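You operate a simulated robot arm through the tools that you are given. There is no shell and no other tool. Be economical: measure what you need, move in short steps, check, and stop when the job is done.

Carry out the task below with a simulated robot arm. There is one attempt and no reset: what you move stays moved.

JOB
Clamp the mounting block and tighten its bolt with the socket driver till the yellow marks line up.
Fine: driver back in its pot; open the vice at the end.

Only the result counts: the job must be done as asked and must still hold three seconds after the hand-in. Knocking over, shifting, dropping, spilling or breaking anything else fails it.

ROBOT AND FRAMES
A 6-joint arm with a two-finger parallel gripper, fixed in place. Base frame: the origin is at the foot of the arm, x ahead of it, y to its left, z up; the work surface is at about z = 900. Lengths are in mm, angles in rad, forces in N, time in s.
With the tool pointing down near the work surface it reaches from about 240 to 640 mm from the base axis. Its first joint turns from -1.152 to 1.152 rad. Payload 2.7 kg.
The tool frame sits at the grasp point between the pads (the TCP): z along the fingers, y along the line on which they close. The tips reach 23 mm beyond it. Largest opening 94 mm; finger width 38, thickness 10; the body of the gripper, 54 by 96 mm, starts 39 mm behind the TCP.
Orientation is that of the tool frame in the base frame, as [roll, pitch, yaw] about the fixed x, y, z axes, in that order (R = Rz(yaw) Ry(pitch) Rx(roll)). With the fingers straight down and closing along the base's y, the tool's x points along the base's -x, its y along +y and its z along -z.

CONTROLS
- The arm moves only by the tool move_arm. Its arguments are lists of equal length, an entry for each row: "translation": the shift along the tool's x, y, z in mm, a list of three; "rotation": the turn, a rotation vector about the tool's x, y, z in rad, a list of three; "jaw": the gripper command, from -1 (fully open) to 1 (shut), values between in proportion. In form: {"translation": [[x, y, z], ...], "rotation": [[ax, ay, az], ...], "jaw": [jaw, ...]}. A call has 1 to 8 rows; each row is the pose to reach, as a shift and turn from the pose commanded when the call began, along the tool's axes at that moment. A row lasts 0.2 s, in which the tool goes at most 50 mm and 0.15 rad; a call with a longer step from one row to the next is refused whole, and so is a gripper value outside its range. A pose out of reach is approached as far as the arm can. The call stops where the force on the tool passes 90 N (or 10 N more than at its start, if that is more) or the arm is blocked; 0.2 s more then pass. Each finger travels about 45 mm/s and halts on what it meets, pressing with about 28 N; the grip force reading is that of the motor and also rises with nothing between the fingers. The clock runs only during rows and for 0.2 s after the last one: add rows that repeat a pose to give the fingers time. It gives the time, the measured TCP pose, the force on the tool (base axes), the opening and the grip force at its end, in the units of the frame above (readings bear some noise), with the torque about the TCP (base axes, N m) and any sound that the robot's microphone picked up, and new pictures: "pictures" is both (left out), scene, wrist or none.
- Cameras (640 x 400 px; columns grow to the right, rows downward): "scene" is fixed at [61, -419.9, 1402.5]; the picture's right is [0.80, -0.59, 0.00], its down [-0.29, -0.40, -0.87] and it looks along [0.52, 0.70, -0.49] (base axes); focal length 291 px, centre (320, 200). "wrist" rides on the gripper at [86, 16, -74] in the tool frame; the picture's right is [-0.18, 0.98, 0.00], its down [-0.58, -0.11, -0.81] and it looks along [-0.79, -0.15, 0.59] (tool axes); focal length 243 px, centre (320, 200). There is no depth. A picture from a camera that has moved, and an enlarged one, comes with that camera's place and axes in the base frame and with its lens. The place of the scene camera against the robot may be out by one fixed shift of up to 25 mm in any direction.
- inspect(camera, box): a new picture of the part [left, top, right, bottom] of that camera's present view, enlarged. No time passes.
- close_job(): hands the job in; it is judged then, once.

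Work in short steps. Places have to be worked out from the pictures, the camera data and where the tool is seen: move nearer, look again, correct. Check each grasp and each placing, and mend what went wrong. You have 120 turns and 200 pictures in all, those below and enlarged ones among them. Open the gripper and draw the arm clear of the work before you hand the job in, unless the task says otherwise; then end with one line.

The tools are called after "Emit:" as name(argument=value, ...) on one line, values as JSON. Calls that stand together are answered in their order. move_arm: Moves the arm, as the interface text tells. Its arguments: {"type":"object","properties":{"translation":{"type":"array"},"rotation":{"type":"array"},"jaw":{"type":"array"},"pictures":{"type":"string","enum":["both","scene","wrist","none"]}},"required":["translation","rotation","jaw"]} The other tools are called the same way: inspect (camera, box) takes an enlarged picture of a part of a camera's view; close_job () hands the job in.

At the start:

```text
clock: 0.0
tool_pos: [338.2, -117.9, 1277.8]
orientation: [-3.141, 0.001, -3.141]
force: [0.3, 0.6, 0.1]
wrist_torque: [0.02, 0.01, 0.01]
opening: 93.9
grasp_force: 0.2
```

scene: 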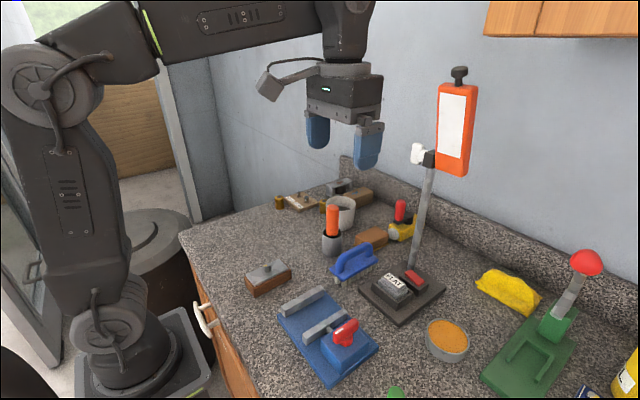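
wrist: 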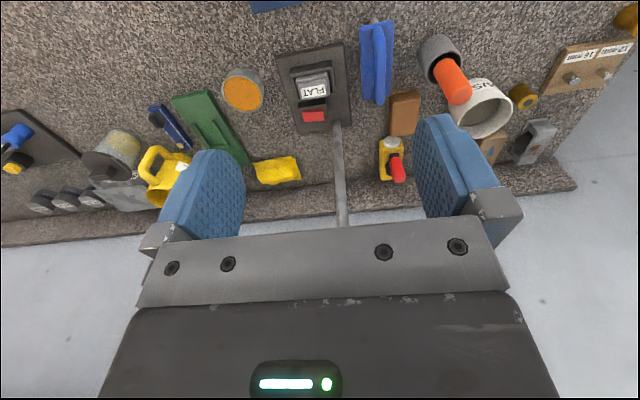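

I'll look at the key items enlarged: the vice, mounting block and driver.

Emit:
inspect(camera="scene", box=[230, 170, 390, 270])

Emit:
inspect(camera="scene", box=[230, 250, 420, 390])

Emit:
inspect(camera="wrist", box=[360, 0, 640, 200])

Emit:
inspect(camera="scene", box=[225, 240, 315, 310])

```text
4.00 times, centred on (310, 220) of scene
camera zoom: at [61.0, -419.9, 1402.5], right [0.8, -0.59, 0.0], down [-0.29, -0.4, -0.87], along [0.52, 0.7, -0.49], focal length 1163 px, centre (360, 120)
```

zoom: 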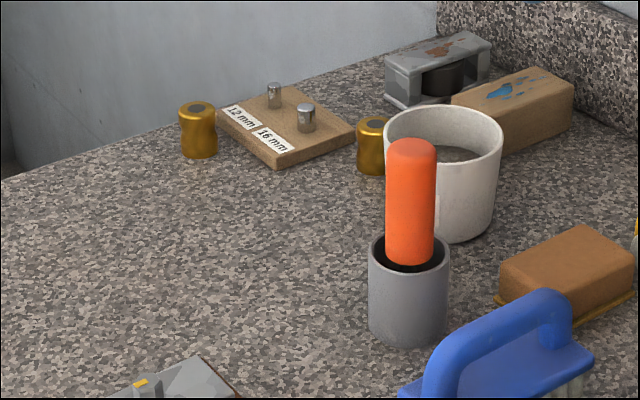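

```text
2.86 times, centred on (325, 320) of scene
camera zoom: at [61.0, -419.9, 1402.5], right [0.8, -0.59, 0.0], down [-0.29, -0.4, -0.87], along [0.52, 0.7, -0.49], focal length 830 px, centre (306, -143)
```

zoom: 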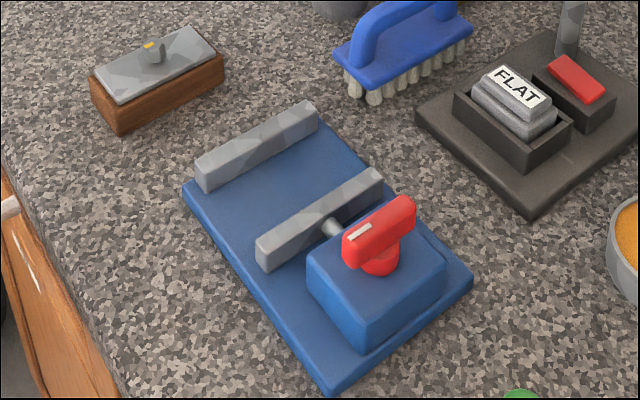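

```text
2.00 times, centred on (500, 100) of wrist
camera zoom: at [252.6, -104.4, 1351.2], right [0.18, 0.98, 0.0], down [0.58, -0.11, 0.81], along [0.79, -0.15, -0.59], focal length 485 px, centre (-40, 400)
```

zoom: 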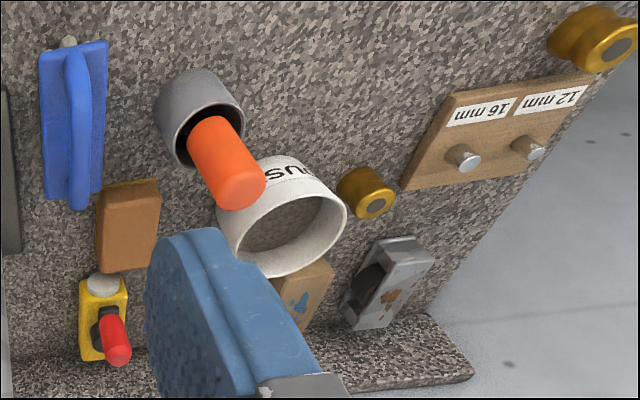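

```text
5.71 times, centred on (270, 275) of scene
camera zoom: at [61.0, -419.9, 1402.5], right [0.8, -0.59, 0.0], down [-0.29, -0.4, -0.87], along [0.52, 0.7, -0.49], focal length 1661 px, centre (606, -229)
```

zoom: 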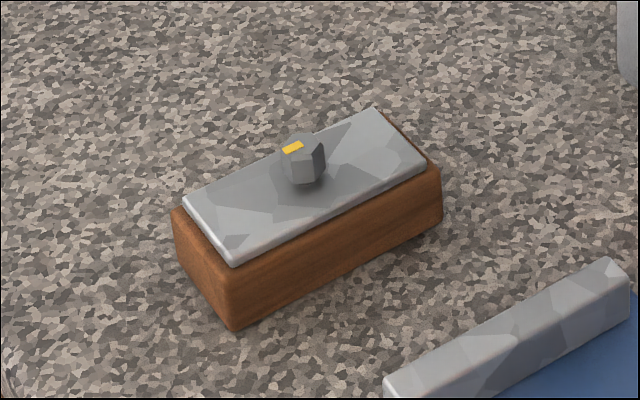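

The vice jaws seem to close along y (fixed jaw at y≈-69, moving one y≈-145), with the block near (261,45). I'll move the wrist camera nearer to look down on the block and driver.

Emit:
move_arm(translation=[[19, 28, 26], [38, 56, 52], [57, 84, 78], [76, 112, 104], [93, 138, 128]], rotation=[[0, 0, 0], [0, 0, 0], [0, 0, 0], [0, 0, 0], [0, 0, 0]], jaw=[-1, -1, -1, -1, -1])

```text
clock: 1.2
tool_pos: [244.6, 17.5, 1149.2]
orientation: [3.141, 0.0, 3.141]
force: [0.0, 0.2, 0.5]
wrist_torque: [-0.03, 0.05, -0.01]
opening: 94.3
grasp_force: 0.0
camera wrist: at [158.6, 32.2, 1222.9], right [0.18, 0.98, 0.0], down [0.58, -0.11, 0.81], along [0.79, -0.15, -0.59], focal length 243 px, centre (320, 200)
```

scene: 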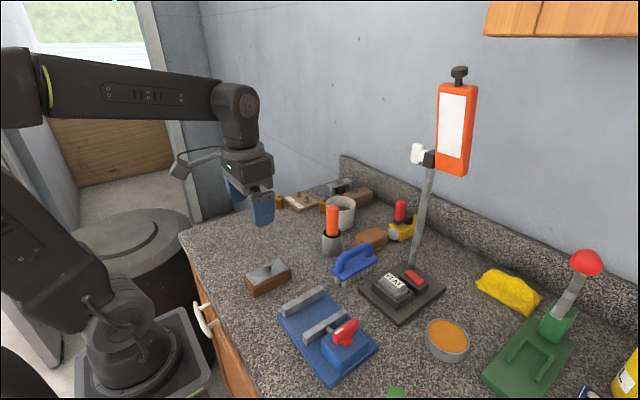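
wrist: 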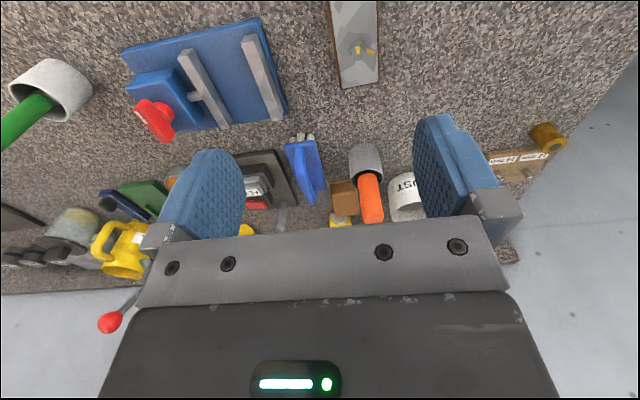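

There are two handled tools in pots: orange and green. Inspect the wrist view in detail.

Emit:
inspect(camera="wrist", box=[310, 0, 400, 100])

Emit:
inspect(camera="wrist", box=[100, 0, 320, 150])

Emit:
inspect(camera="wrist", box=[0, 40, 120, 160])

```text
4.00 times, centred on (355, 50) of wrist
camera zoom: at [158.6, 32.2, 1222.9], right [0.18, 0.98, 0.0], down [0.58, -0.11, 0.81], along [0.79, -0.15, -0.59], focal length 970 px, centre (180, 800)
```

zoom: 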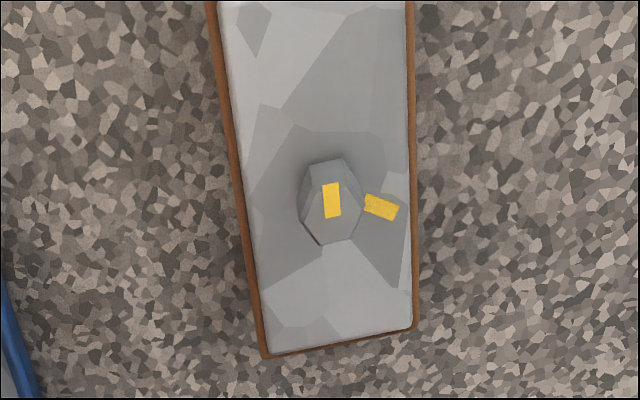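

```text
2.67 times, centred on (210, 75) of wrist
camera zoom: at [158.6, 32.2, 1222.9], right [0.18, 0.98, 0.0], down [0.58, -0.11, 0.81], along [0.79, -0.15, -0.59], focal length 647 px, centre (613, 533)
```

zoom: 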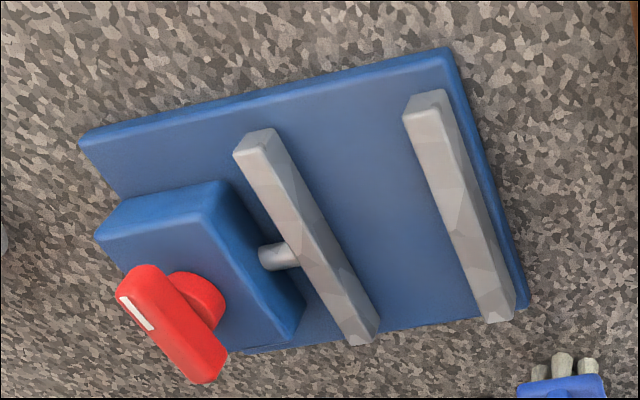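

```text
3.33 times, centred on (60, 100) of wrist
camera zoom: at [158.6, 32.2, 1222.9], right [0.18, 0.98, 0.0], down [0.58, -0.11, 0.81], along [0.79, -0.15, -0.59], focal length 809 px, centre (1187, 533)
```

zoom: 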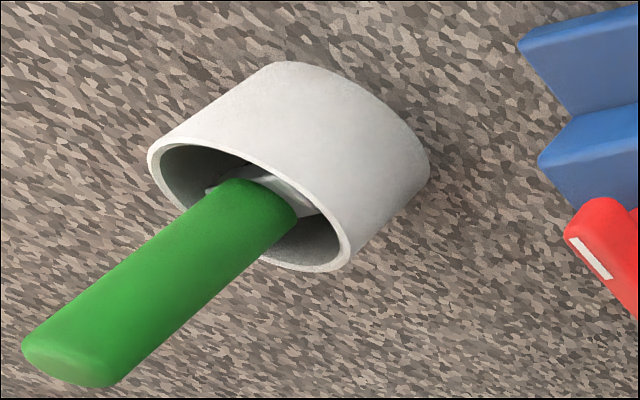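

Orange is the socket driver (green is a flat spatula). Bolt mark needs about 100° clockwise. Now I look closely at the vice to measure the gap and jaw heights.

Emit:
move_arm(translation=[[4, -32, 22], [8, -64, 45], [12, -96, 67], [15, -127, 89]], rotation=[[0, 0, 0], [0, 0, 0], [0, 0, 0], [0, 0, 0]], jaw=[-1, -1, -1, -1])

Emit:
inspect(camera="wrist", box=[130, 0, 450, 200])

```text
clock: 2.2
tool_pos: [230.1, -110.0, 1061.7]
orientation: [-3.141, -0.001, -3.14]
force: [0.3, 0.4, 0.3]
wrist_torque: [0.0, -0.01, -0.02]
opening: 94.3
grasp_force: 0.1
camera wrist: at [143.6, -95.7, 1135.5], right [0.18, 0.98, 0.0], down [0.58, -0.11, 0.81], along [0.79, -0.15, -0.59], focal length 243 px, centre (320, 200)
```

scene: 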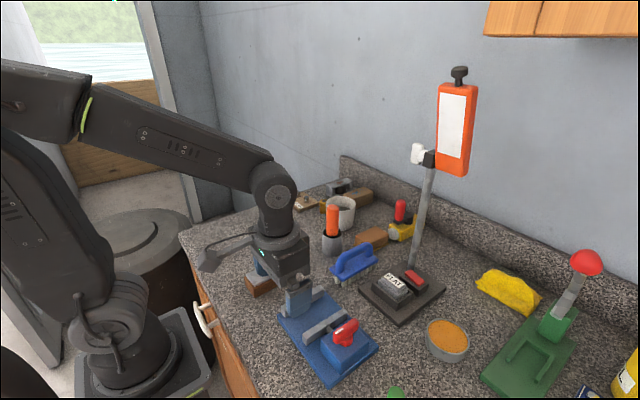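
wrist: 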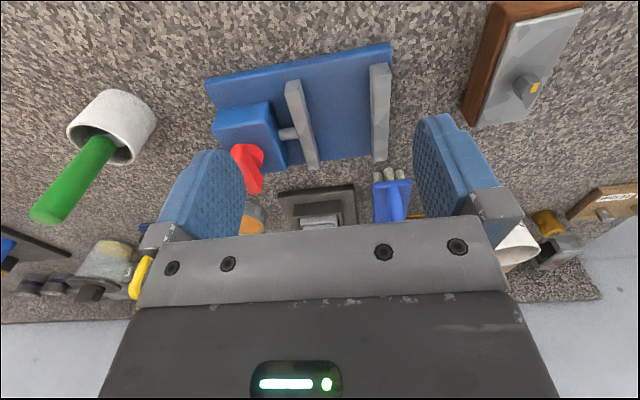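

```text
2.00 times, centred on (290, 100) of wrist
camera zoom: at [143.6, -95.7, 1135.5], right [0.18, 0.98, 0.0], down [0.58, -0.11, 0.81], along [0.79, -0.15, -0.59], focal length 485 px, centre (380, 400)
```

zoom: 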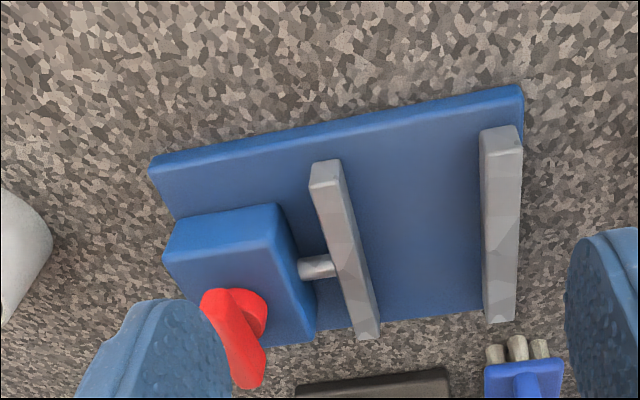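

Vice: inner faces at about y=-72 and y=-133 (gap ≈61), jaws x≈252–349, top z≈934. Now measure block height in detail.

Emit:
inspect(camera="wrist", box=[450, 0, 610, 130])

Emit:
inspect(camera="wrist", box=[200, 30, 400, 200])

```text
3.08 times, centred on (530, 65) of wrist
camera zoom: at [143.6, -95.7, 1135.5], right [0.18, 0.98, 0.0], down [0.58, -0.11, 0.81], along [0.79, -0.15, -0.59], focal length 746 px, centre (-326, 615)
```

zoom: 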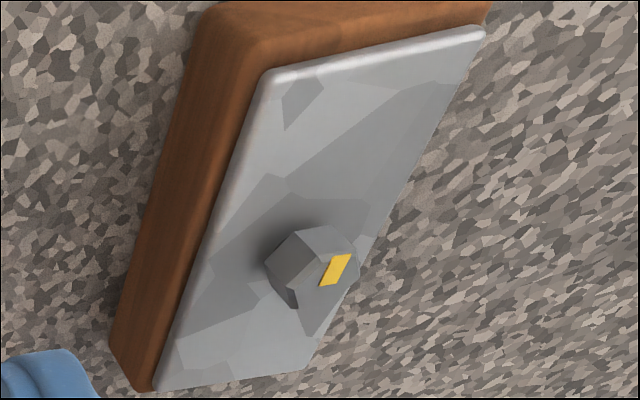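

```text
2.35 times, centred on (300, 115) of wrist
camera zoom: at [143.6, -95.7, 1135.5], right [0.18, 0.98, 0.0], down [0.58, -0.11, 0.81], along [0.79, -0.15, -0.59], focal length 571 px, centre (367, 400)
```

zoom: 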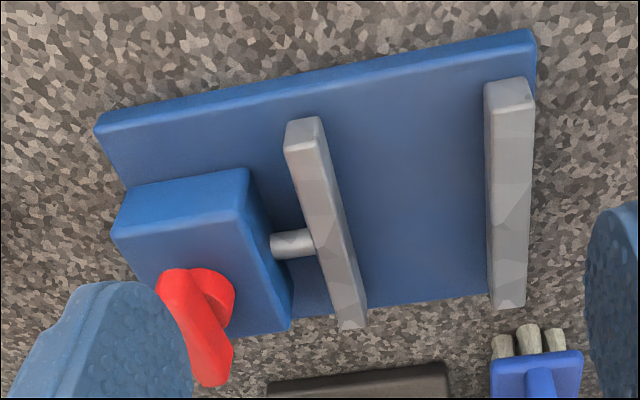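

Block: about 48 wide (y 27–75), wood ≈27 high plus a ≈5 plate, centre near (273,51). The fingers won't fit inside the vice gap, so I'll grip only the top few mm of the wood. I move above the block and check.

Emit:
move_arm(translation=[[-10, 41, 15], [-21, 81, 30], [-32, 121, 45], [-43, 161, 60]], rotation=[[0, 0, 0], [0, 0, 0], [0, 0, 0], [0, 0, 0]], jaw=[-1, -1, -1, -1])

Emit:
inspect(camera="scene", box=[210, 200, 370, 300])

```text
clock: 3.2
tool_pos: [270.3, 52.8, 1002.0]
orientation: [-3.142, 0.0, -3.141]
force: [-0.7, 0.4, -0.4]
wrist_torque: [0.04, 0.01, 0.01]
opening: 94.1
grasp_force: 0.0
camera wrist: at [184.9, 67.1, 1076.5], right [0.18, 0.98, 0.0], down [0.58, -0.11, 0.81], along [0.79, -0.15, -0.59], focal length 243 px, centre (320, 200)
```

scene: 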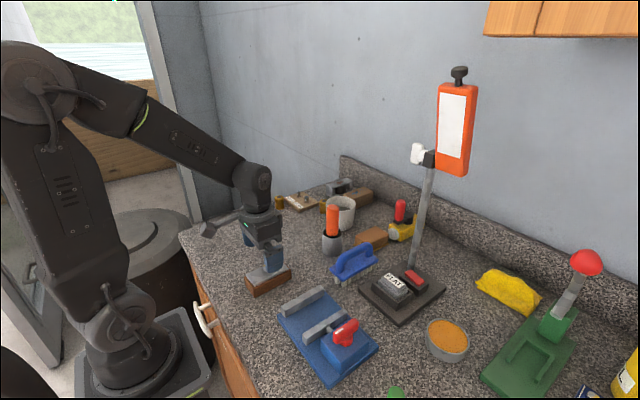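
wrist: 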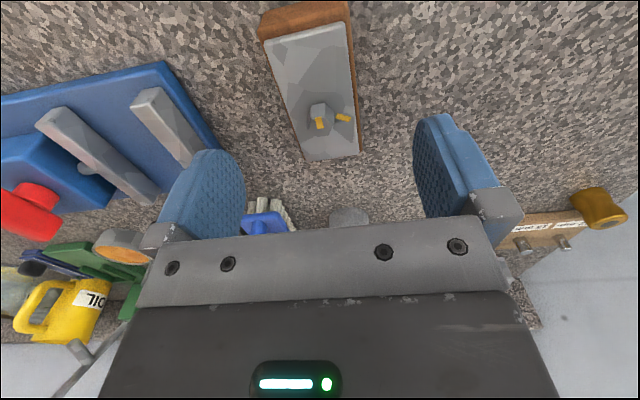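

```text
4.00 times, centred on (290, 250) of scene
camera zoom: at [61.0, -419.9, 1402.5], right [0.8, -0.59, 0.0], down [-0.29, -0.4, -0.87], along [0.52, 0.7, -0.49], focal length 1163 px, centre (440, 0)
```

zoom: 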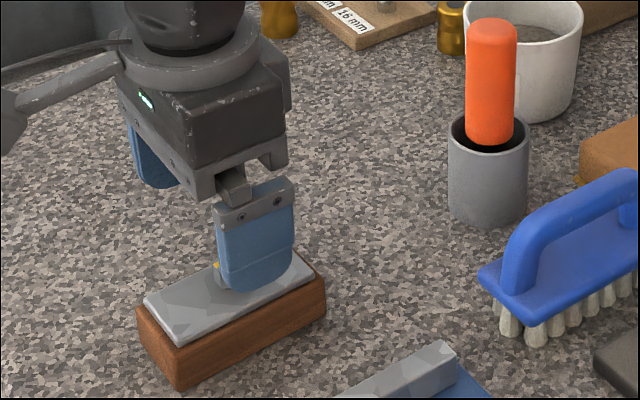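

Take a zoomed measurement of the block from here.

Emit:
inspect(camera="wrist", box=[230, 0, 390, 165])

```text
2.42 times, centred on (310, 82) of wrist
camera zoom: at [184.9, 67.1, 1076.5], right [0.18, 0.98, 0.0], down [0.58, -0.11, 0.81], along [0.79, -0.15, -0.59], focal length 588 px, centre (344, 485)
```

zoom: 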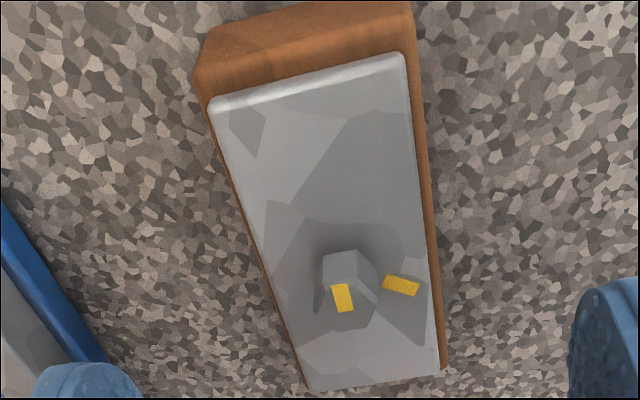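

Block plate spans x 232–322, y 29–72, centre (277,50.4), yaw about 0.015. I lower to z≈960 with the jaws open and read the pose.

Emit:
move_arm(translation=[[-5, -3, 20], [-5, -3, 41], [-5, -3, 41]], rotation=[[0, 0, -0.015], [0, 0, -0.015], [0, 0, -0.015]], jaw=[-1, -1, -1], pictures="wrist")

```text
clock: 4.0
tool_pos: [276.2, 49.8, 960.4]
orientation: [3.141, 0.001, -3.127]
force: [-0.5, -0.1, 0.3]
wrist_torque: [0.0, 0.0, -0.01]
opening: 93.7
grasp_force: 0.1
camera wrist: at [190.8, 62.7, 1033.8], right [0.17, 0.99, 0.0], down [0.58, -0.1, 0.81], along [0.79, -0.14, -0.59], focal length 243 px, centre (320, 200)
```

wrist: 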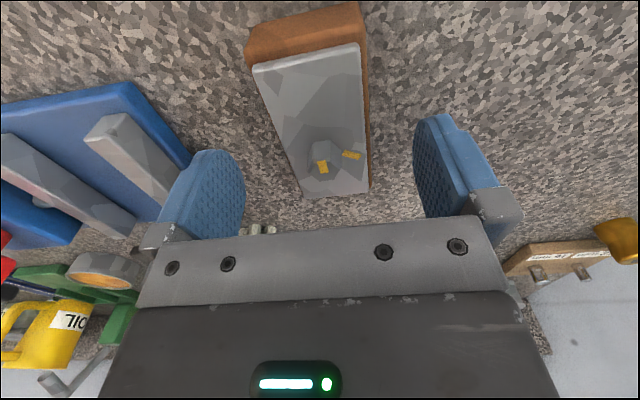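

Well aligned. Lower to z≈943 (tips at 920) and close on the wood top.

Emit:
move_arm(translation=[[0, 0, 10], [0, 0, 17.5], [0, 0, 17.5], [0, 0, 17.5], [0, 0, 17.5], [0, 0, 17.5], [0, 0, 17.5]], rotation=[[0, 0, 0], [0, 0, 0], [0, 0, 0], [0, 0, 0], [0, 0, 0], [0, 0, 0], [0, 0, 0]], jaw=[-1, -1, -1, 1, 1, 1, 1])

Emit:
inspect(camera="scene", box=[210, 220, 330, 310])

```text
clock: 5.6
tool_pos: [277.8, 49.4, 943.0]
orientation: [-3.141, 0.0, -3.126]
force: [0.4, 0.9, 0.7]
wrist_torque: [-0.02, -0.11, 0.04]
opening: 49.6
grasp_force: 27.2
camera wrist: at [191.4, 62.6, 1016.5], right [0.17, 0.99, 0.0], down [0.58, -0.1, 0.81], along [0.79, -0.14, -0.59], focal length 243 px, centre (320, 200)
```

scene: 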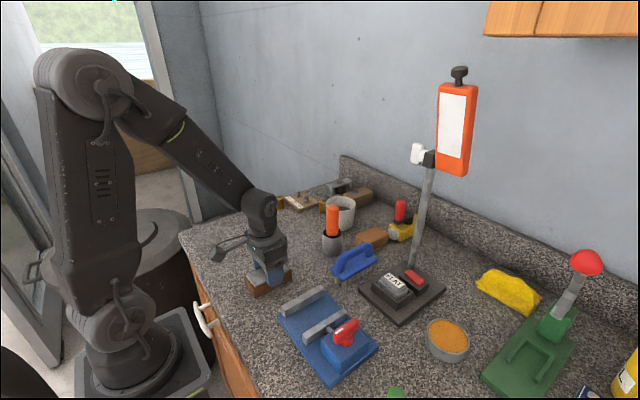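
wrist: 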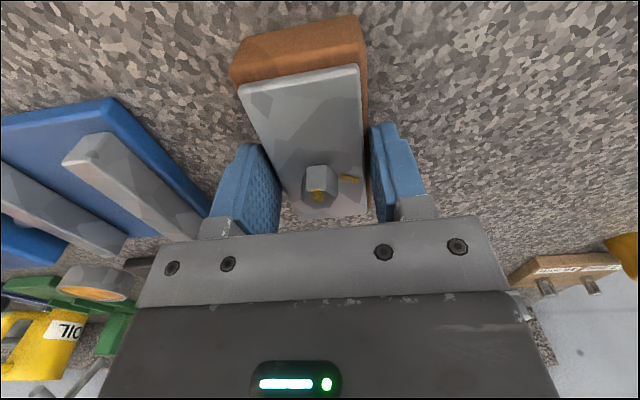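

```text
4.44 times, centred on (270, 265) of scene
camera zoom: at [61.0, -419.9, 1402.5], right [0.8, -0.59, 0.0], down [-0.29, -0.4, -0.87], along [0.52, 0.7, -0.49], focal length 1292 px, centre (542, -89)
```

zoom: 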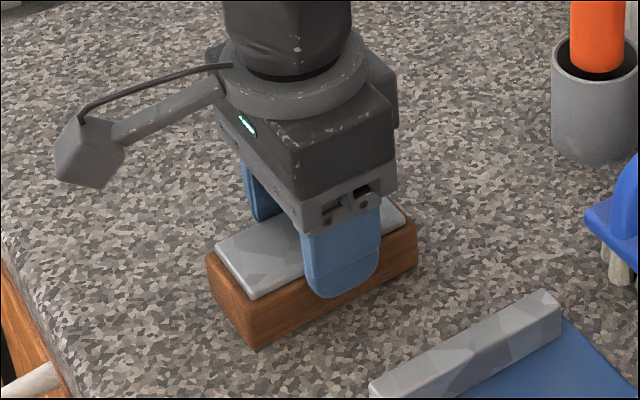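

Gripped at 49.6 mm. I want to know how deep the finger overlaps the wood; zoom in.

Emit:
inspect(camera="scene", box=[240, 255, 300, 300])

Emit:
inspect(camera="wrist", box=[190, 0, 440, 240])

```text
8.89 times, centred on (270, 278) of scene
camera zoom: at [61.0, -419.9, 1402.5], right [0.8, -0.59, 0.0], down [-0.29, -0.4, -0.87], along [0.52, 0.7, -0.49], focal length 2584 px, centre (764, -489)
```

zoom: 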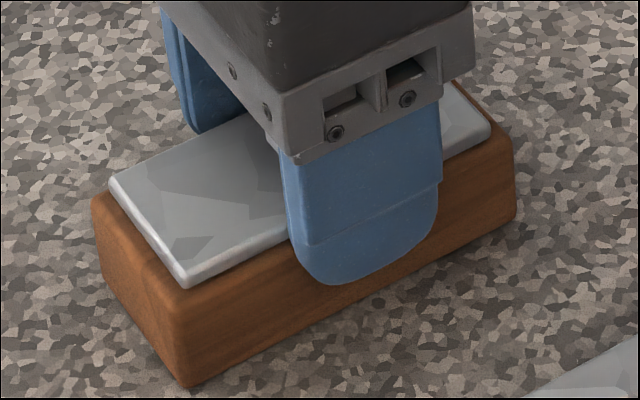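

```text
1.67 times, centred on (315, 120) of wrist
camera zoom: at [191.4, 62.6, 1016.5], right [0.17, 0.99, 0.0], down [0.58, -0.1, 0.81], along [0.79, -0.14, -0.59], focal length 404 px, centre (328, 333)
```

zoom: 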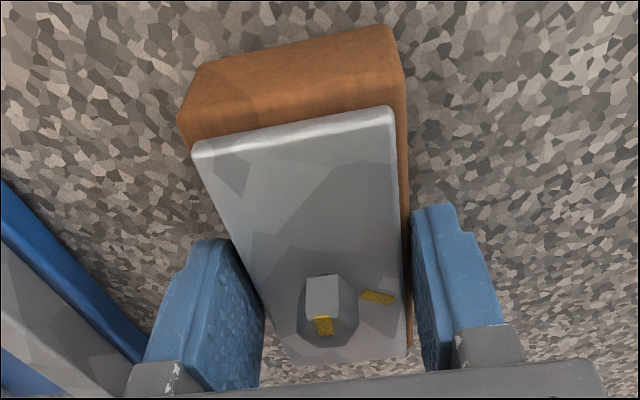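

Overlap is somewhere between 7 and 15 mm, acceptable. Lift 70 mm and carry above the vice gap (300,-102.5), turning to match the jaws.

Emit:
move_arm(translation=[[0, 0, -20], [0, 0, -45], [0, 0, -70], [-5, -38, -70], [-10, -76, -70], [-15, -114, -70], [-19.7, -152.3, -70], [-19.7, -152.3, -70]], rotation=[[0, 0, 0], [0, 0, 0], [0, 0, 0], [0, 0, 0.01], [0, 0, 0.02], [0, 0, 0.03], [0, 0, 0.03], [0, 0, 0.03]], jaw=[1, 1, 1, 1, 1, 1, 1, 1])

Emit:
inspect(camera="wrist", box=[150, 0, 450, 240])

Emit:
inspect(camera="scene", box=[250, 240, 400, 390])

```text
clock: 7.4
tool_pos: [302.3, -103.0, 1013.4]
orientation: [-3.141, 0.001, 3.129]
force: [-0.1, 0.9, -2.6]
wrist_torque: [-0.02, -0.02, 0.0]
opening: 49.6
grasp_force: 28.5
camera wrist: at [217.7, -87.2, 1087.1], right [0.2, 0.98, 0.0], down [0.58, -0.12, 0.81], along [0.79, -0.16, -0.59], focal length 243 px, centre (320, 200)
```

scene: 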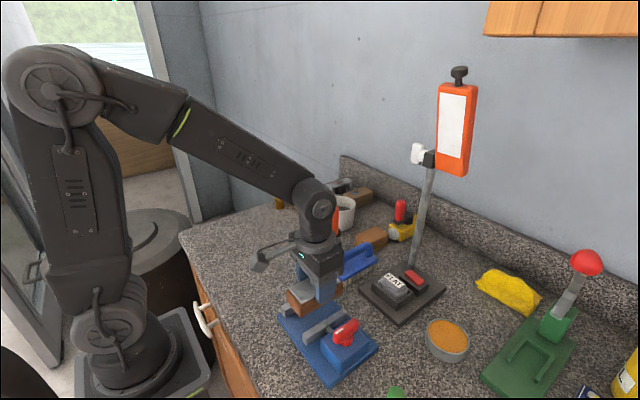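
wrist: 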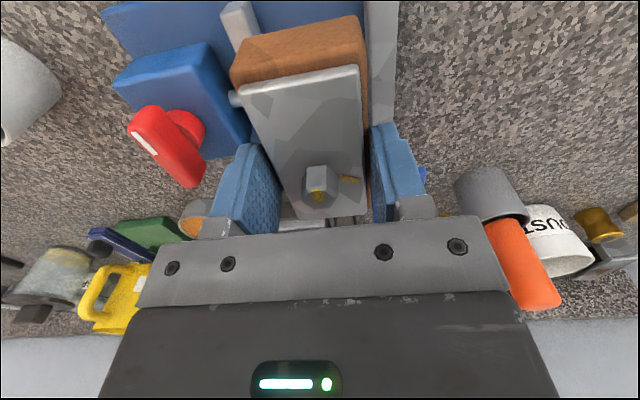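

```text
1.67 times, centred on (300, 120) of wrist
camera zoom: at [217.7, -87.2, 1087.1], right [0.2, 0.98, 0.0], down [0.58, -0.12, 0.81], along [0.79, -0.16, -0.59], focal length 404 px, centre (353, 333)
```

zoom: 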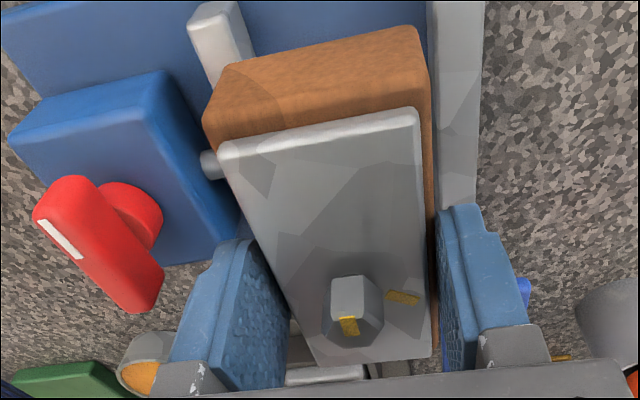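

```text
2.67 times, centred on (325, 315) of scene
camera zoom: at [61.0, -419.9, 1402.5], right [0.8, -0.59, 0.0], down [-0.29, -0.4, -0.87], along [0.52, 0.7, -0.49], focal length 775 px, centre (307, -107)
```

zoom: 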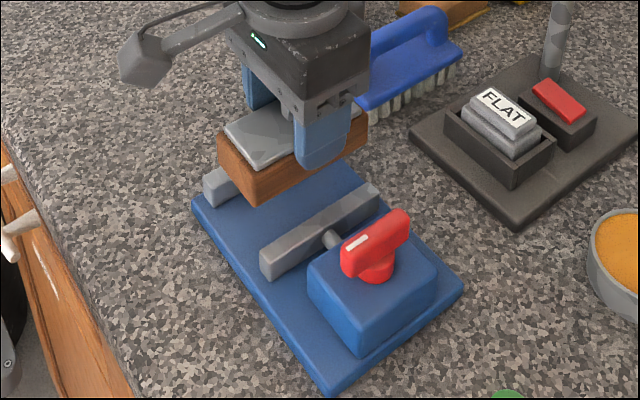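

Looks aligned in y (gap centre ≈ -102). Descend 38 mm, so the block is just entering the jaws, then check.

Emit:
move_arm(translation=[[0, 1, 20], [0, 1, 38], [0, 1, 38]], rotation=[[0, 0, 0], [0, 0, 0], [0, 0, 0]], jaw=[1, 1, 1])

Emit:
inspect(camera="wrist", box=[150, 0, 450, 240])

Emit:
inspect(camera="scene", box=[270, 260, 390, 350])

```text
clock: 8.2
tool_pos: [299.9, -99.5, 975.4]
orientation: [-3.141, 0.001, 3.128]
force: [-0.4, 0.3, -2.6]
wrist_torque: [-0.02, -0.01, 0.05]
opening: 49.6
grasp_force: 28.6
camera wrist: at [215.8, -84.9, 1049.4], right [0.2, 0.98, 0.0], down [0.58, -0.12, 0.81], along [0.79, -0.16, -0.59], focal length 243 px, centre (320, 200)
```

scene: 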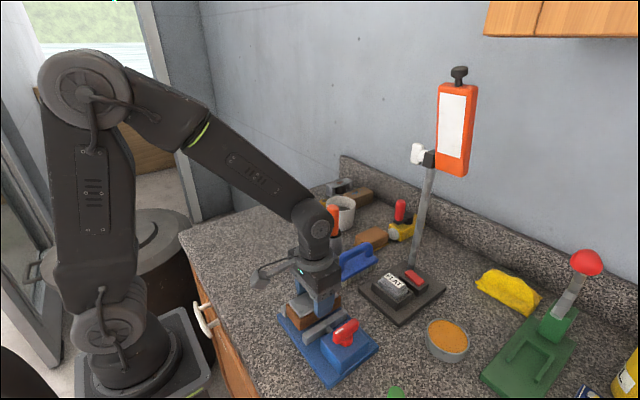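
wrist: 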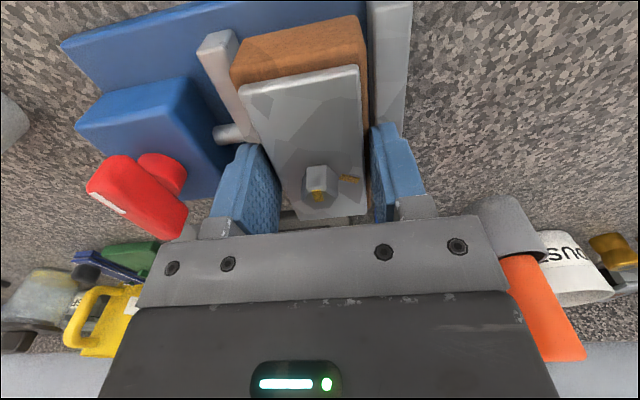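

```text
1.67 times, centred on (300, 120) of wrist
camera zoom: at [215.8, -84.9, 1049.4], right [0.2, 0.98, 0.0], down [0.58, -0.12, 0.81], along [0.79, -0.16, -0.59], focal length 404 px, centre (353, 333)
```

zoom: 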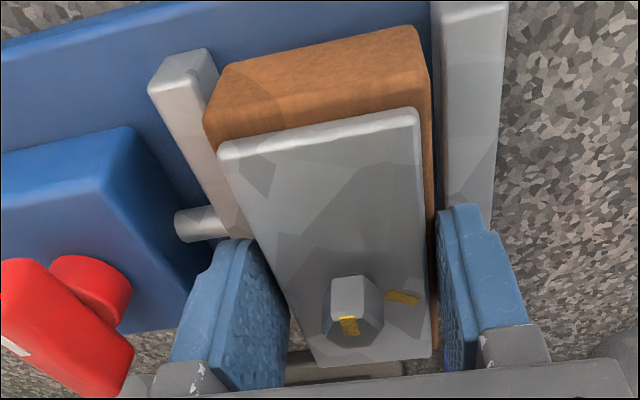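

```text
4.44 times, centred on (330, 305) of scene
camera zoom: at [61.1, -419.9, 1402.5], right [0.8, -0.59, 0.0], down [-0.29, -0.4, -0.87], along [0.52, 0.7, -0.49], focal length 1292 px, centre (276, -267)
```

zoom: 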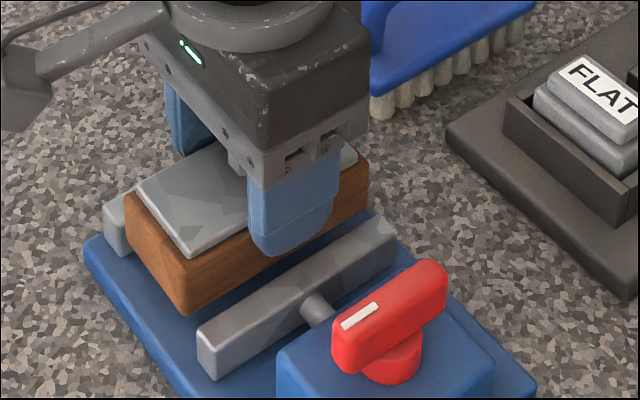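

Clearances: about 5 mm on the fixed-jaw side, ≈10 on the moving side. Shift 2 mm toward the moving jaw and descend 15 mm.

Emit:
move_arm(translation=[[0, -2, 0], [0, -2, 8], [0, -2, 15], [0, -2, 15]], rotation=[[0, 0, 0], [0, 0, 0], [0, 0, 0], [0, 0, 0]], jaw=[1, 1, 1, 1])

Emit:
inspect(camera="scene", box=[270, 260, 390, 350])

```text
clock: 9.2
tool_pos: [300.4, -103.1, 959.7]
orientation: [3.14, 0.0, 3.128]
force: [-5.1, 2.6, 13.9]
wrist_torque: [0.4, 0.19, 0.06]
opening: 49.6
grasp_force: 28.0
camera wrist: at [215.2, -87.2, 1033.7], right [0.2, 0.98, 0.0], down [0.58, -0.12, 0.81], along [0.79, -0.16, -0.59], focal length 243 px, centre (320, 200)
```

scene: 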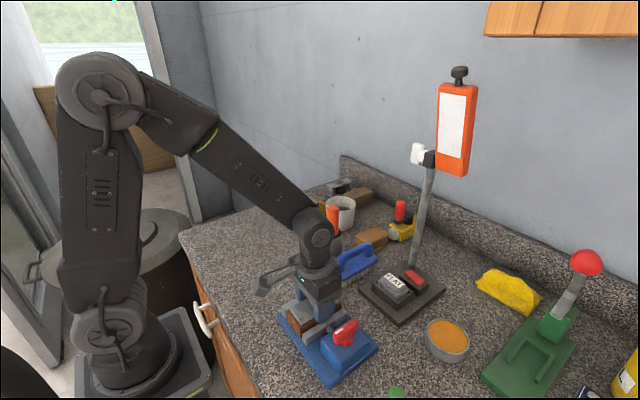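
wrist: 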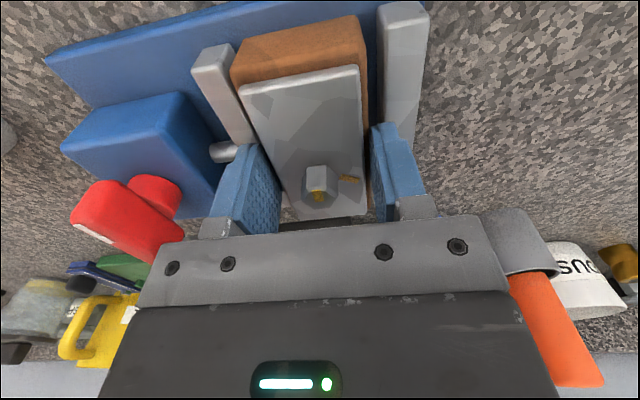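

```text
4.44 times, centred on (330, 305) of scene
camera zoom: at [60.8, -419.8, 1402.5], right [0.8, -0.59, 0.0], down [-0.29, -0.4, -0.87], along [0.52, 0.7, -0.49], focal length 1292 px, centre (276, -267)
```

zoom: 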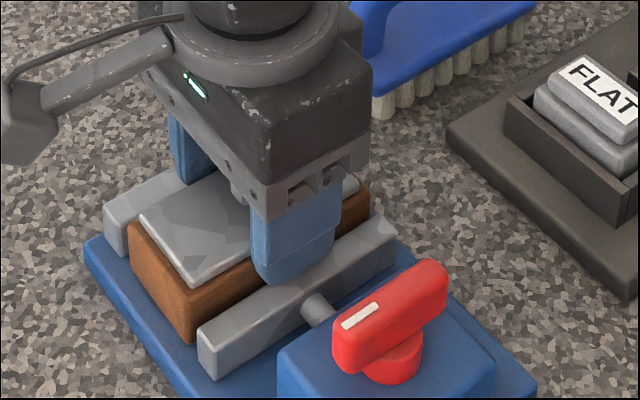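

Force shows the fingertips touching the jaw tops; the block is mostly in the vice. Ease up 1 mm and release so it settles the last few mm.

Emit:
move_arm(translation=[[0, 0, -1], [0, 0, -1], [0, 0, -1], [0, 0, -1], [0, 0, -20], [0, 0, -60], [0, 0, -60]], rotation=[[0, 0, 0], [0, 0, 0], [0, 0, 0], [0, 0, 0], [0, 0, 0], [0, 0, 0], [0, 0, 0]], jaw=[1, -0.4, -0.4, -0.4, -0.4, -0.4, -0.4])

Emit:
inspect(camera="wrist", box=[150, 0, 450, 240])

Emit:
inspect(camera="scene", box=[270, 260, 390, 350])

```text
clock: 10.8
tool_pos: [299.5, -103.1, 1017.3]
orientation: [-3.141, 0.0, 3.129]
force: [-0.4, 0.7, 0.7]
wrist_torque: [-0.01, -0.03, 0.0]
opening: 66.0
grasp_force: 0.0
camera wrist: at [215.2, -86.6, 1090.9], right [0.2, 0.98, 0.0], down [0.58, -0.12, 0.81], along [0.79, -0.16, -0.59], focal length 243 px, centre (320, 200)
```

scene: 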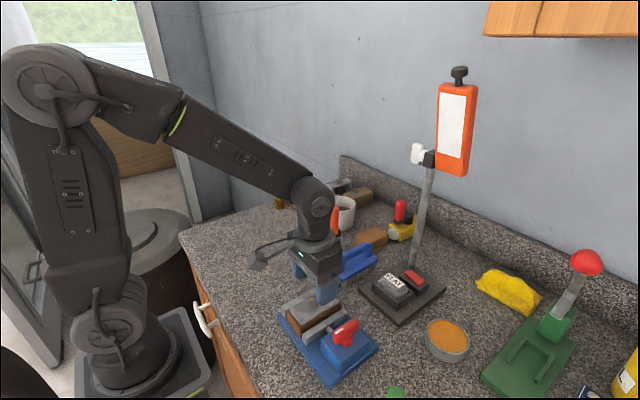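
wrist: 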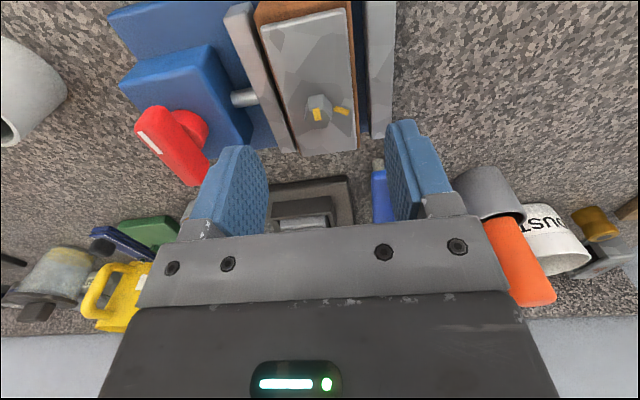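

```text
1.67 times, centred on (300, 120) of wrist
camera zoom: at [215.2, -86.6, 1090.9], right [0.2, 0.98, 0.0], down [0.58, -0.12, 0.81], along [0.79, -0.16, -0.59], focal length 404 px, centre (353, 333)
```

zoom: 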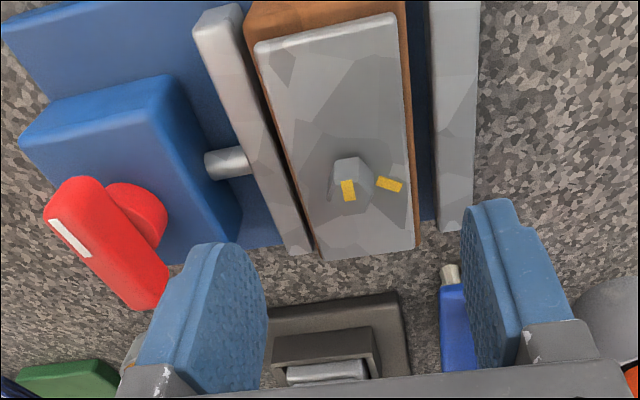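

```text
4.44 times, centred on (330, 305) of scene
camera zoom: at [61.0, -419.9, 1402.5], right [0.8, -0.59, 0.0], down [-0.29, -0.4, -0.87], along [0.52, 0.7, -0.49], focal length 1292 px, centre (276, -267)
```

zoom: 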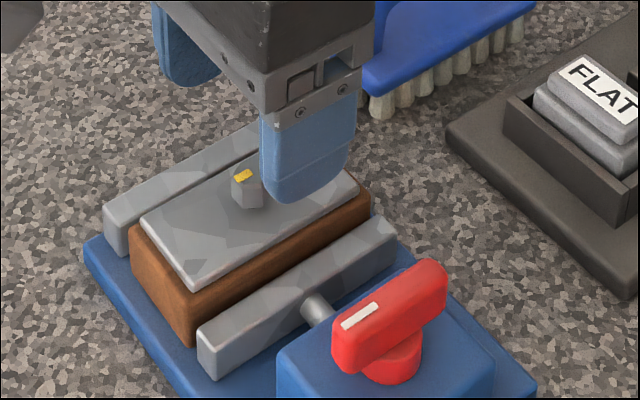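

Block seated between the jaws with both sides clear. Next look at the red handle (estimated near (295,-192), top z≈980) from above.

Emit:
move_arm(translation=[[13, -29, -14], [27, -58, -27], [40, -87, -40], [40, -87, -40]], rotation=[[0, 0, -0.013], [0, 0, -0.013], [0, 0, -0.013], [0, 0, -0.013]], jaw=[-0.4, -0.4, -0.4, -0.4], pictures="wrist")

Emit:
inspect(camera="wrist", box=[240, 20, 440, 170])

Emit:
inspect(camera="scene", box=[310, 300, 390, 360])

```text
clock: 11.8
tool_pos: [258.9, -188.6, 1057.3]
orientation: [3.141, 0.001, 3.14]
force: [0.9, 0.0, 0.1]
wrist_torque: [-0.03, -0.01, -0.01]
opening: 65.6
grasp_force: 0.0
camera wrist: at [172.6, -173.8, 1131.3], right [0.19, 0.98, 0.0], down [0.58, -0.11, 0.81], along [0.79, -0.15, -0.59], focal length 243 px, centre (320, 200)
```

wrist: 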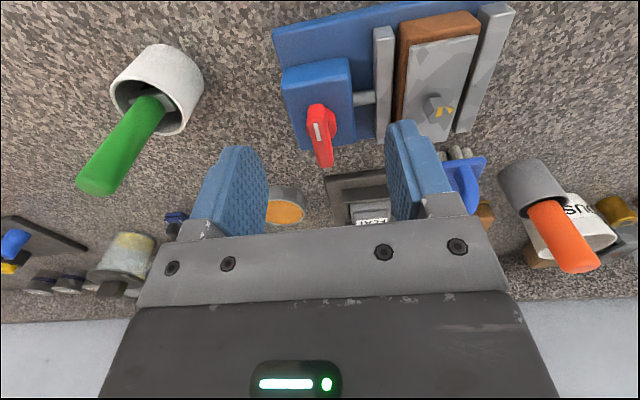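

```text
2.67 times, centred on (340, 95) of wrist
camera zoom: at [172.6, -173.8, 1131.3], right [0.19, 0.98, 0.0], down [0.58, -0.11, 0.81], along [0.79, -0.15, -0.59], focal length 647 px, centre (267, 480)
```

zoom: 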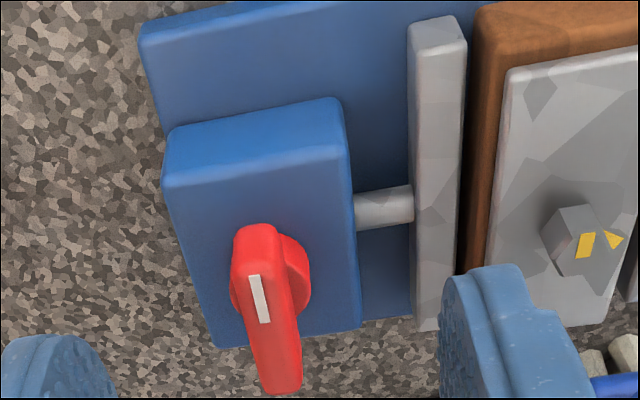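

```text
6.67 times, centred on (350, 330) of scene
camera zoom: at [61.0, -419.9, 1402.5], right [0.8, -0.59, 0.0], down [-0.29, -0.4, -0.87], along [0.52, 0.7, -0.49], focal length 1938 px, centre (120, -667)
```

zoom: 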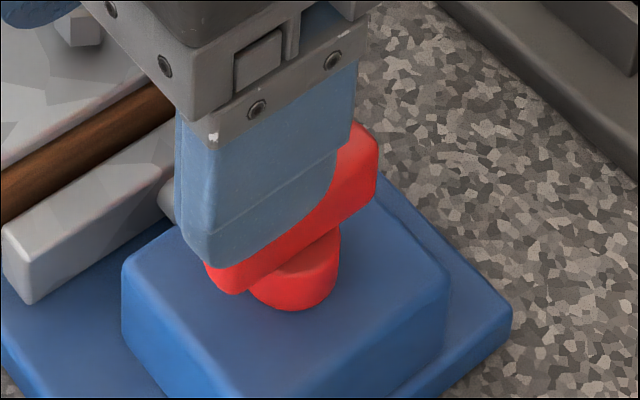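

Handle is a bar along x on a vertical axis at about (298,-196), ~57 long, 13 wide. Move over it and descend with the fingers straddling it.

Emit:
move_arm(translation=[[-39, -7.4, 0], [-39, -7.4, 35], [-39, -7.4, 64], [-39, -7.4, 64]], rotation=[[0, 0, 0], [0, 0, 0], [0, 0, 0], [0, 0, 0]], jaw=[-0.4, -0.4, -0.4, -0.4])

Emit:
inspect(camera="wrist", box=[190, 50, 440, 240])

Emit:
inspect(camera="scene", box=[310, 290, 390, 350])

```text
clock: 12.8
tool_pos: [297.3, -196.4, 992.4]
orientation: [-3.141, -0.002, 3.14]
force: [0.4, -0.3, -0.4]
wrist_torque: [0.01, -0.01, 0.03]
opening: 65.5
grasp_force: 0.0
camera wrist: at [212.0, -181.8, 1066.0], right [0.19, 0.98, 0.0], down [0.58, -0.11, 0.81], along [0.79, -0.15, -0.59], focal length 243 px, centre (320, 200)
```

scene: 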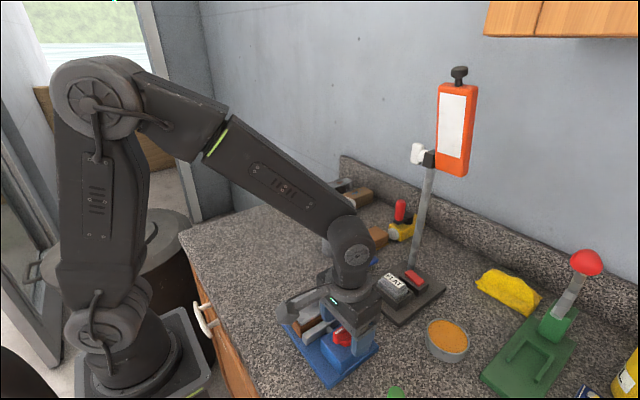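
wrist: 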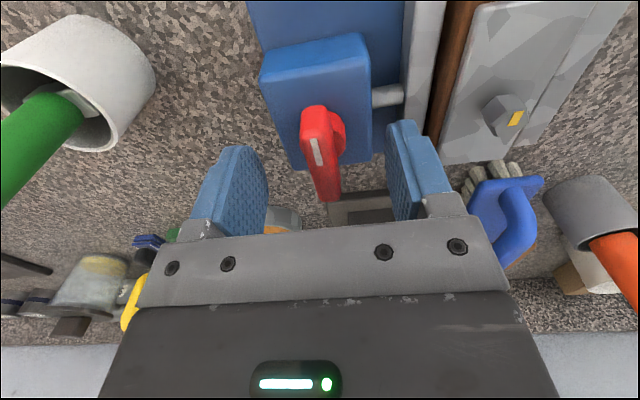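

```text
2.11 times, centred on (315, 145) of wrist
camera zoom: at [212.0, -181.8, 1066.0], right [0.19, 0.98, 0.0], down [0.58, -0.11, 0.81], along [0.79, -0.15, -0.59], focal length 511 px, centre (330, 316)
```

zoom: 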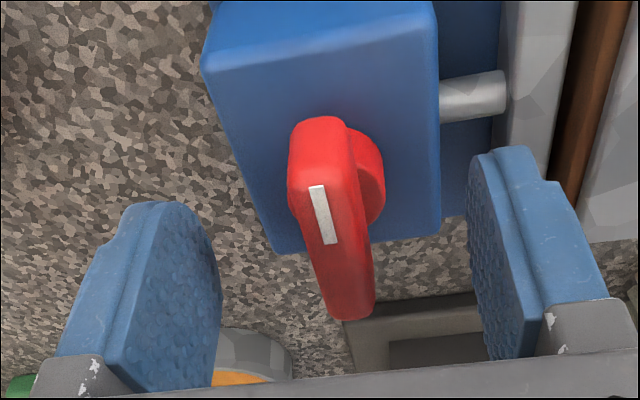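

```text
6.67 times, centred on (350, 320) of scene
camera zoom: at [61.0, -419.9, 1402.5], right [0.8, -0.59, 0.0], down [-0.29, -0.4, -0.87], along [0.52, 0.7, -0.49], focal length 1938 px, centre (120, -600)
```

zoom: 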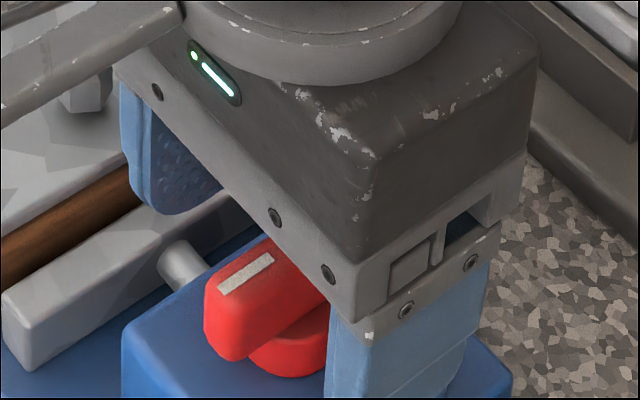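

Bar top is about z≈982, centred (300,-196.6). Descend 14 mm and close on it.

Emit:
move_arm(translation=[[-2, 0, 7], [-2, 0, 14], [-2, 0, 14], [-2, 0, 14], [-2, 0, 14], [-2, 0, 14], [-2, 0, 14]], rotation=[[0, 0, 0], [0, 0, 0], [0, 0, 0], [0, 0, 0], [0, 0, 0], [0, 0, 0], [0, 0, 0]], jaw=[-0.4, -0.4, 1, 1, 1, 1, 1])

Emit:
inspect(camera="wrist", box=[190, 50, 440, 240])

```text
clock: 14.4
tool_pos: [299.6, -194.1, 978.3]
orientation: [3.14, -0.002, 3.14]
force: [0.8, 13.9, -0.3]
wrist_torque: [0.14, -0.13, -0.02]
opening: 25.5
grasp_force: 45.1
camera wrist: at [213.9, -180.7, 1052.9], right [0.19, 0.98, 0.0], down [0.58, -0.11, 0.81], along [0.79, -0.15, -0.59], focal length 243 px, centre (320, 200)
```

scene: 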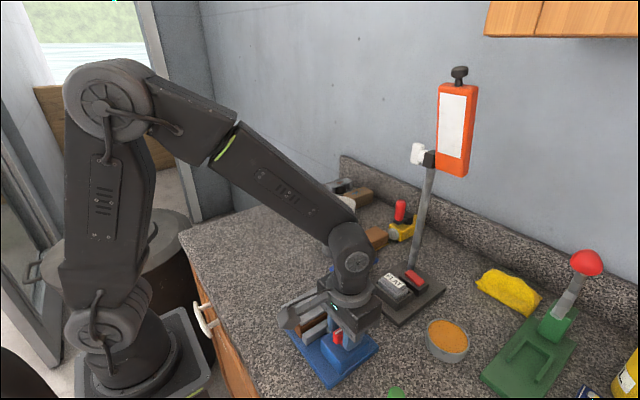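
wrist: 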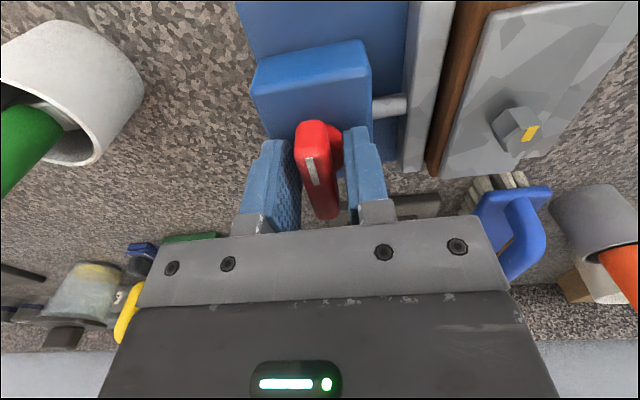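

```text
2.11 times, centred on (315, 145) of wrist
camera zoom: at [213.9, -180.7, 1052.9], right [0.19, 0.98, 0.0], down [0.58, -0.11, 0.81], along [0.79, -0.15, -0.59], focal length 511 px, centre (330, 316)
```

zoom: 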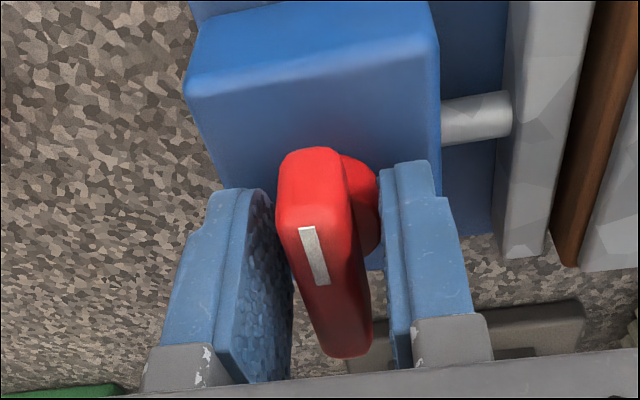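

Opening stuck at 25.5 with side force: the low fingertips seem to be pinching the stub below the bar. Open slightly, rise 9 mm and close on the bar itself.

Emit:
move_arm(translation=[[0, 0, 0], [0, 0, -9], [0, 0, -9], [0, 0, -9], [0, 0, -9], [0, 0, -9]], rotation=[[0, 0, 0], [0, 0, 0], [0, 0, 0], [0, 0, 0], [0, 0, 0], [0, 0, 0]], jaw=[0.2, 0.2, 1, 1, 1, 1])

Emit:
inspect(camera="wrist", box=[190, 50, 440, 240])

```text
clock: 15.8
tool_pos: [299.1, -194.7, 990.1]
orientation: [3.141, 0.0, 3.141]
force: [1.8, 21.0, 7.6]
wrist_torque: [0.23, 0.1, 0.04]
opening: 13.9
grasp_force: 45.3
camera wrist: at [213.7, -180.8, 1062.9], right [0.19, 0.98, 0.0], down [0.58, -0.11, 0.81], along [0.79, -0.15, -0.59], focal length 243 px, centre (320, 200)
```

scene: 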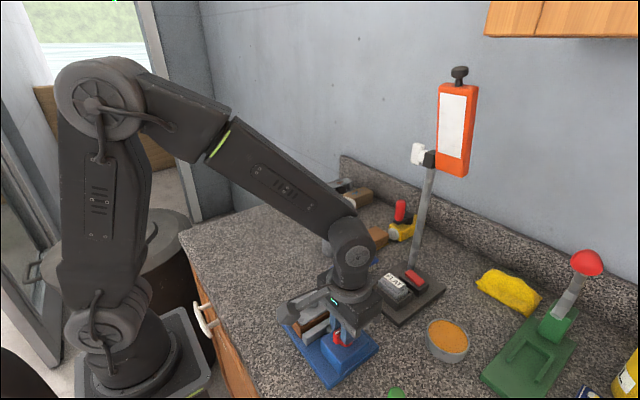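
wrist: 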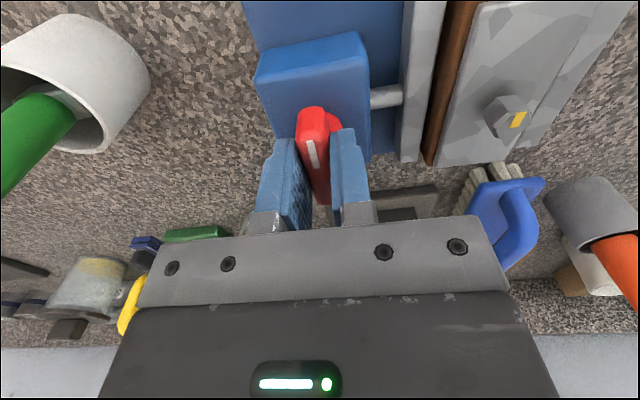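

```text
2.11 times, centred on (315, 145) of wrist
camera zoom: at [213.7, -180.8, 1062.9], right [0.19, 0.98, 0.0], down [0.58, -0.11, 0.81], along [0.79, -0.15, -0.59], focal length 511 px, centre (330, 316)
```

zoom: 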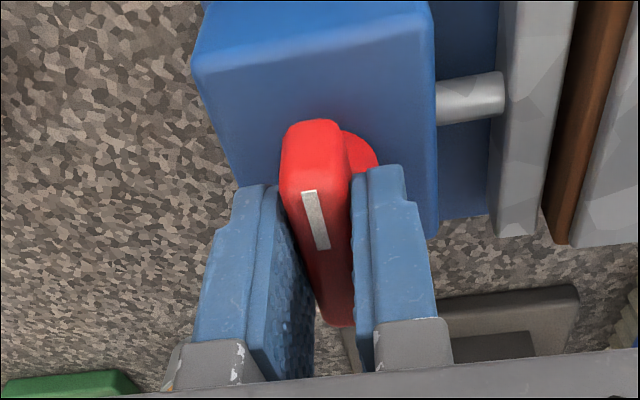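

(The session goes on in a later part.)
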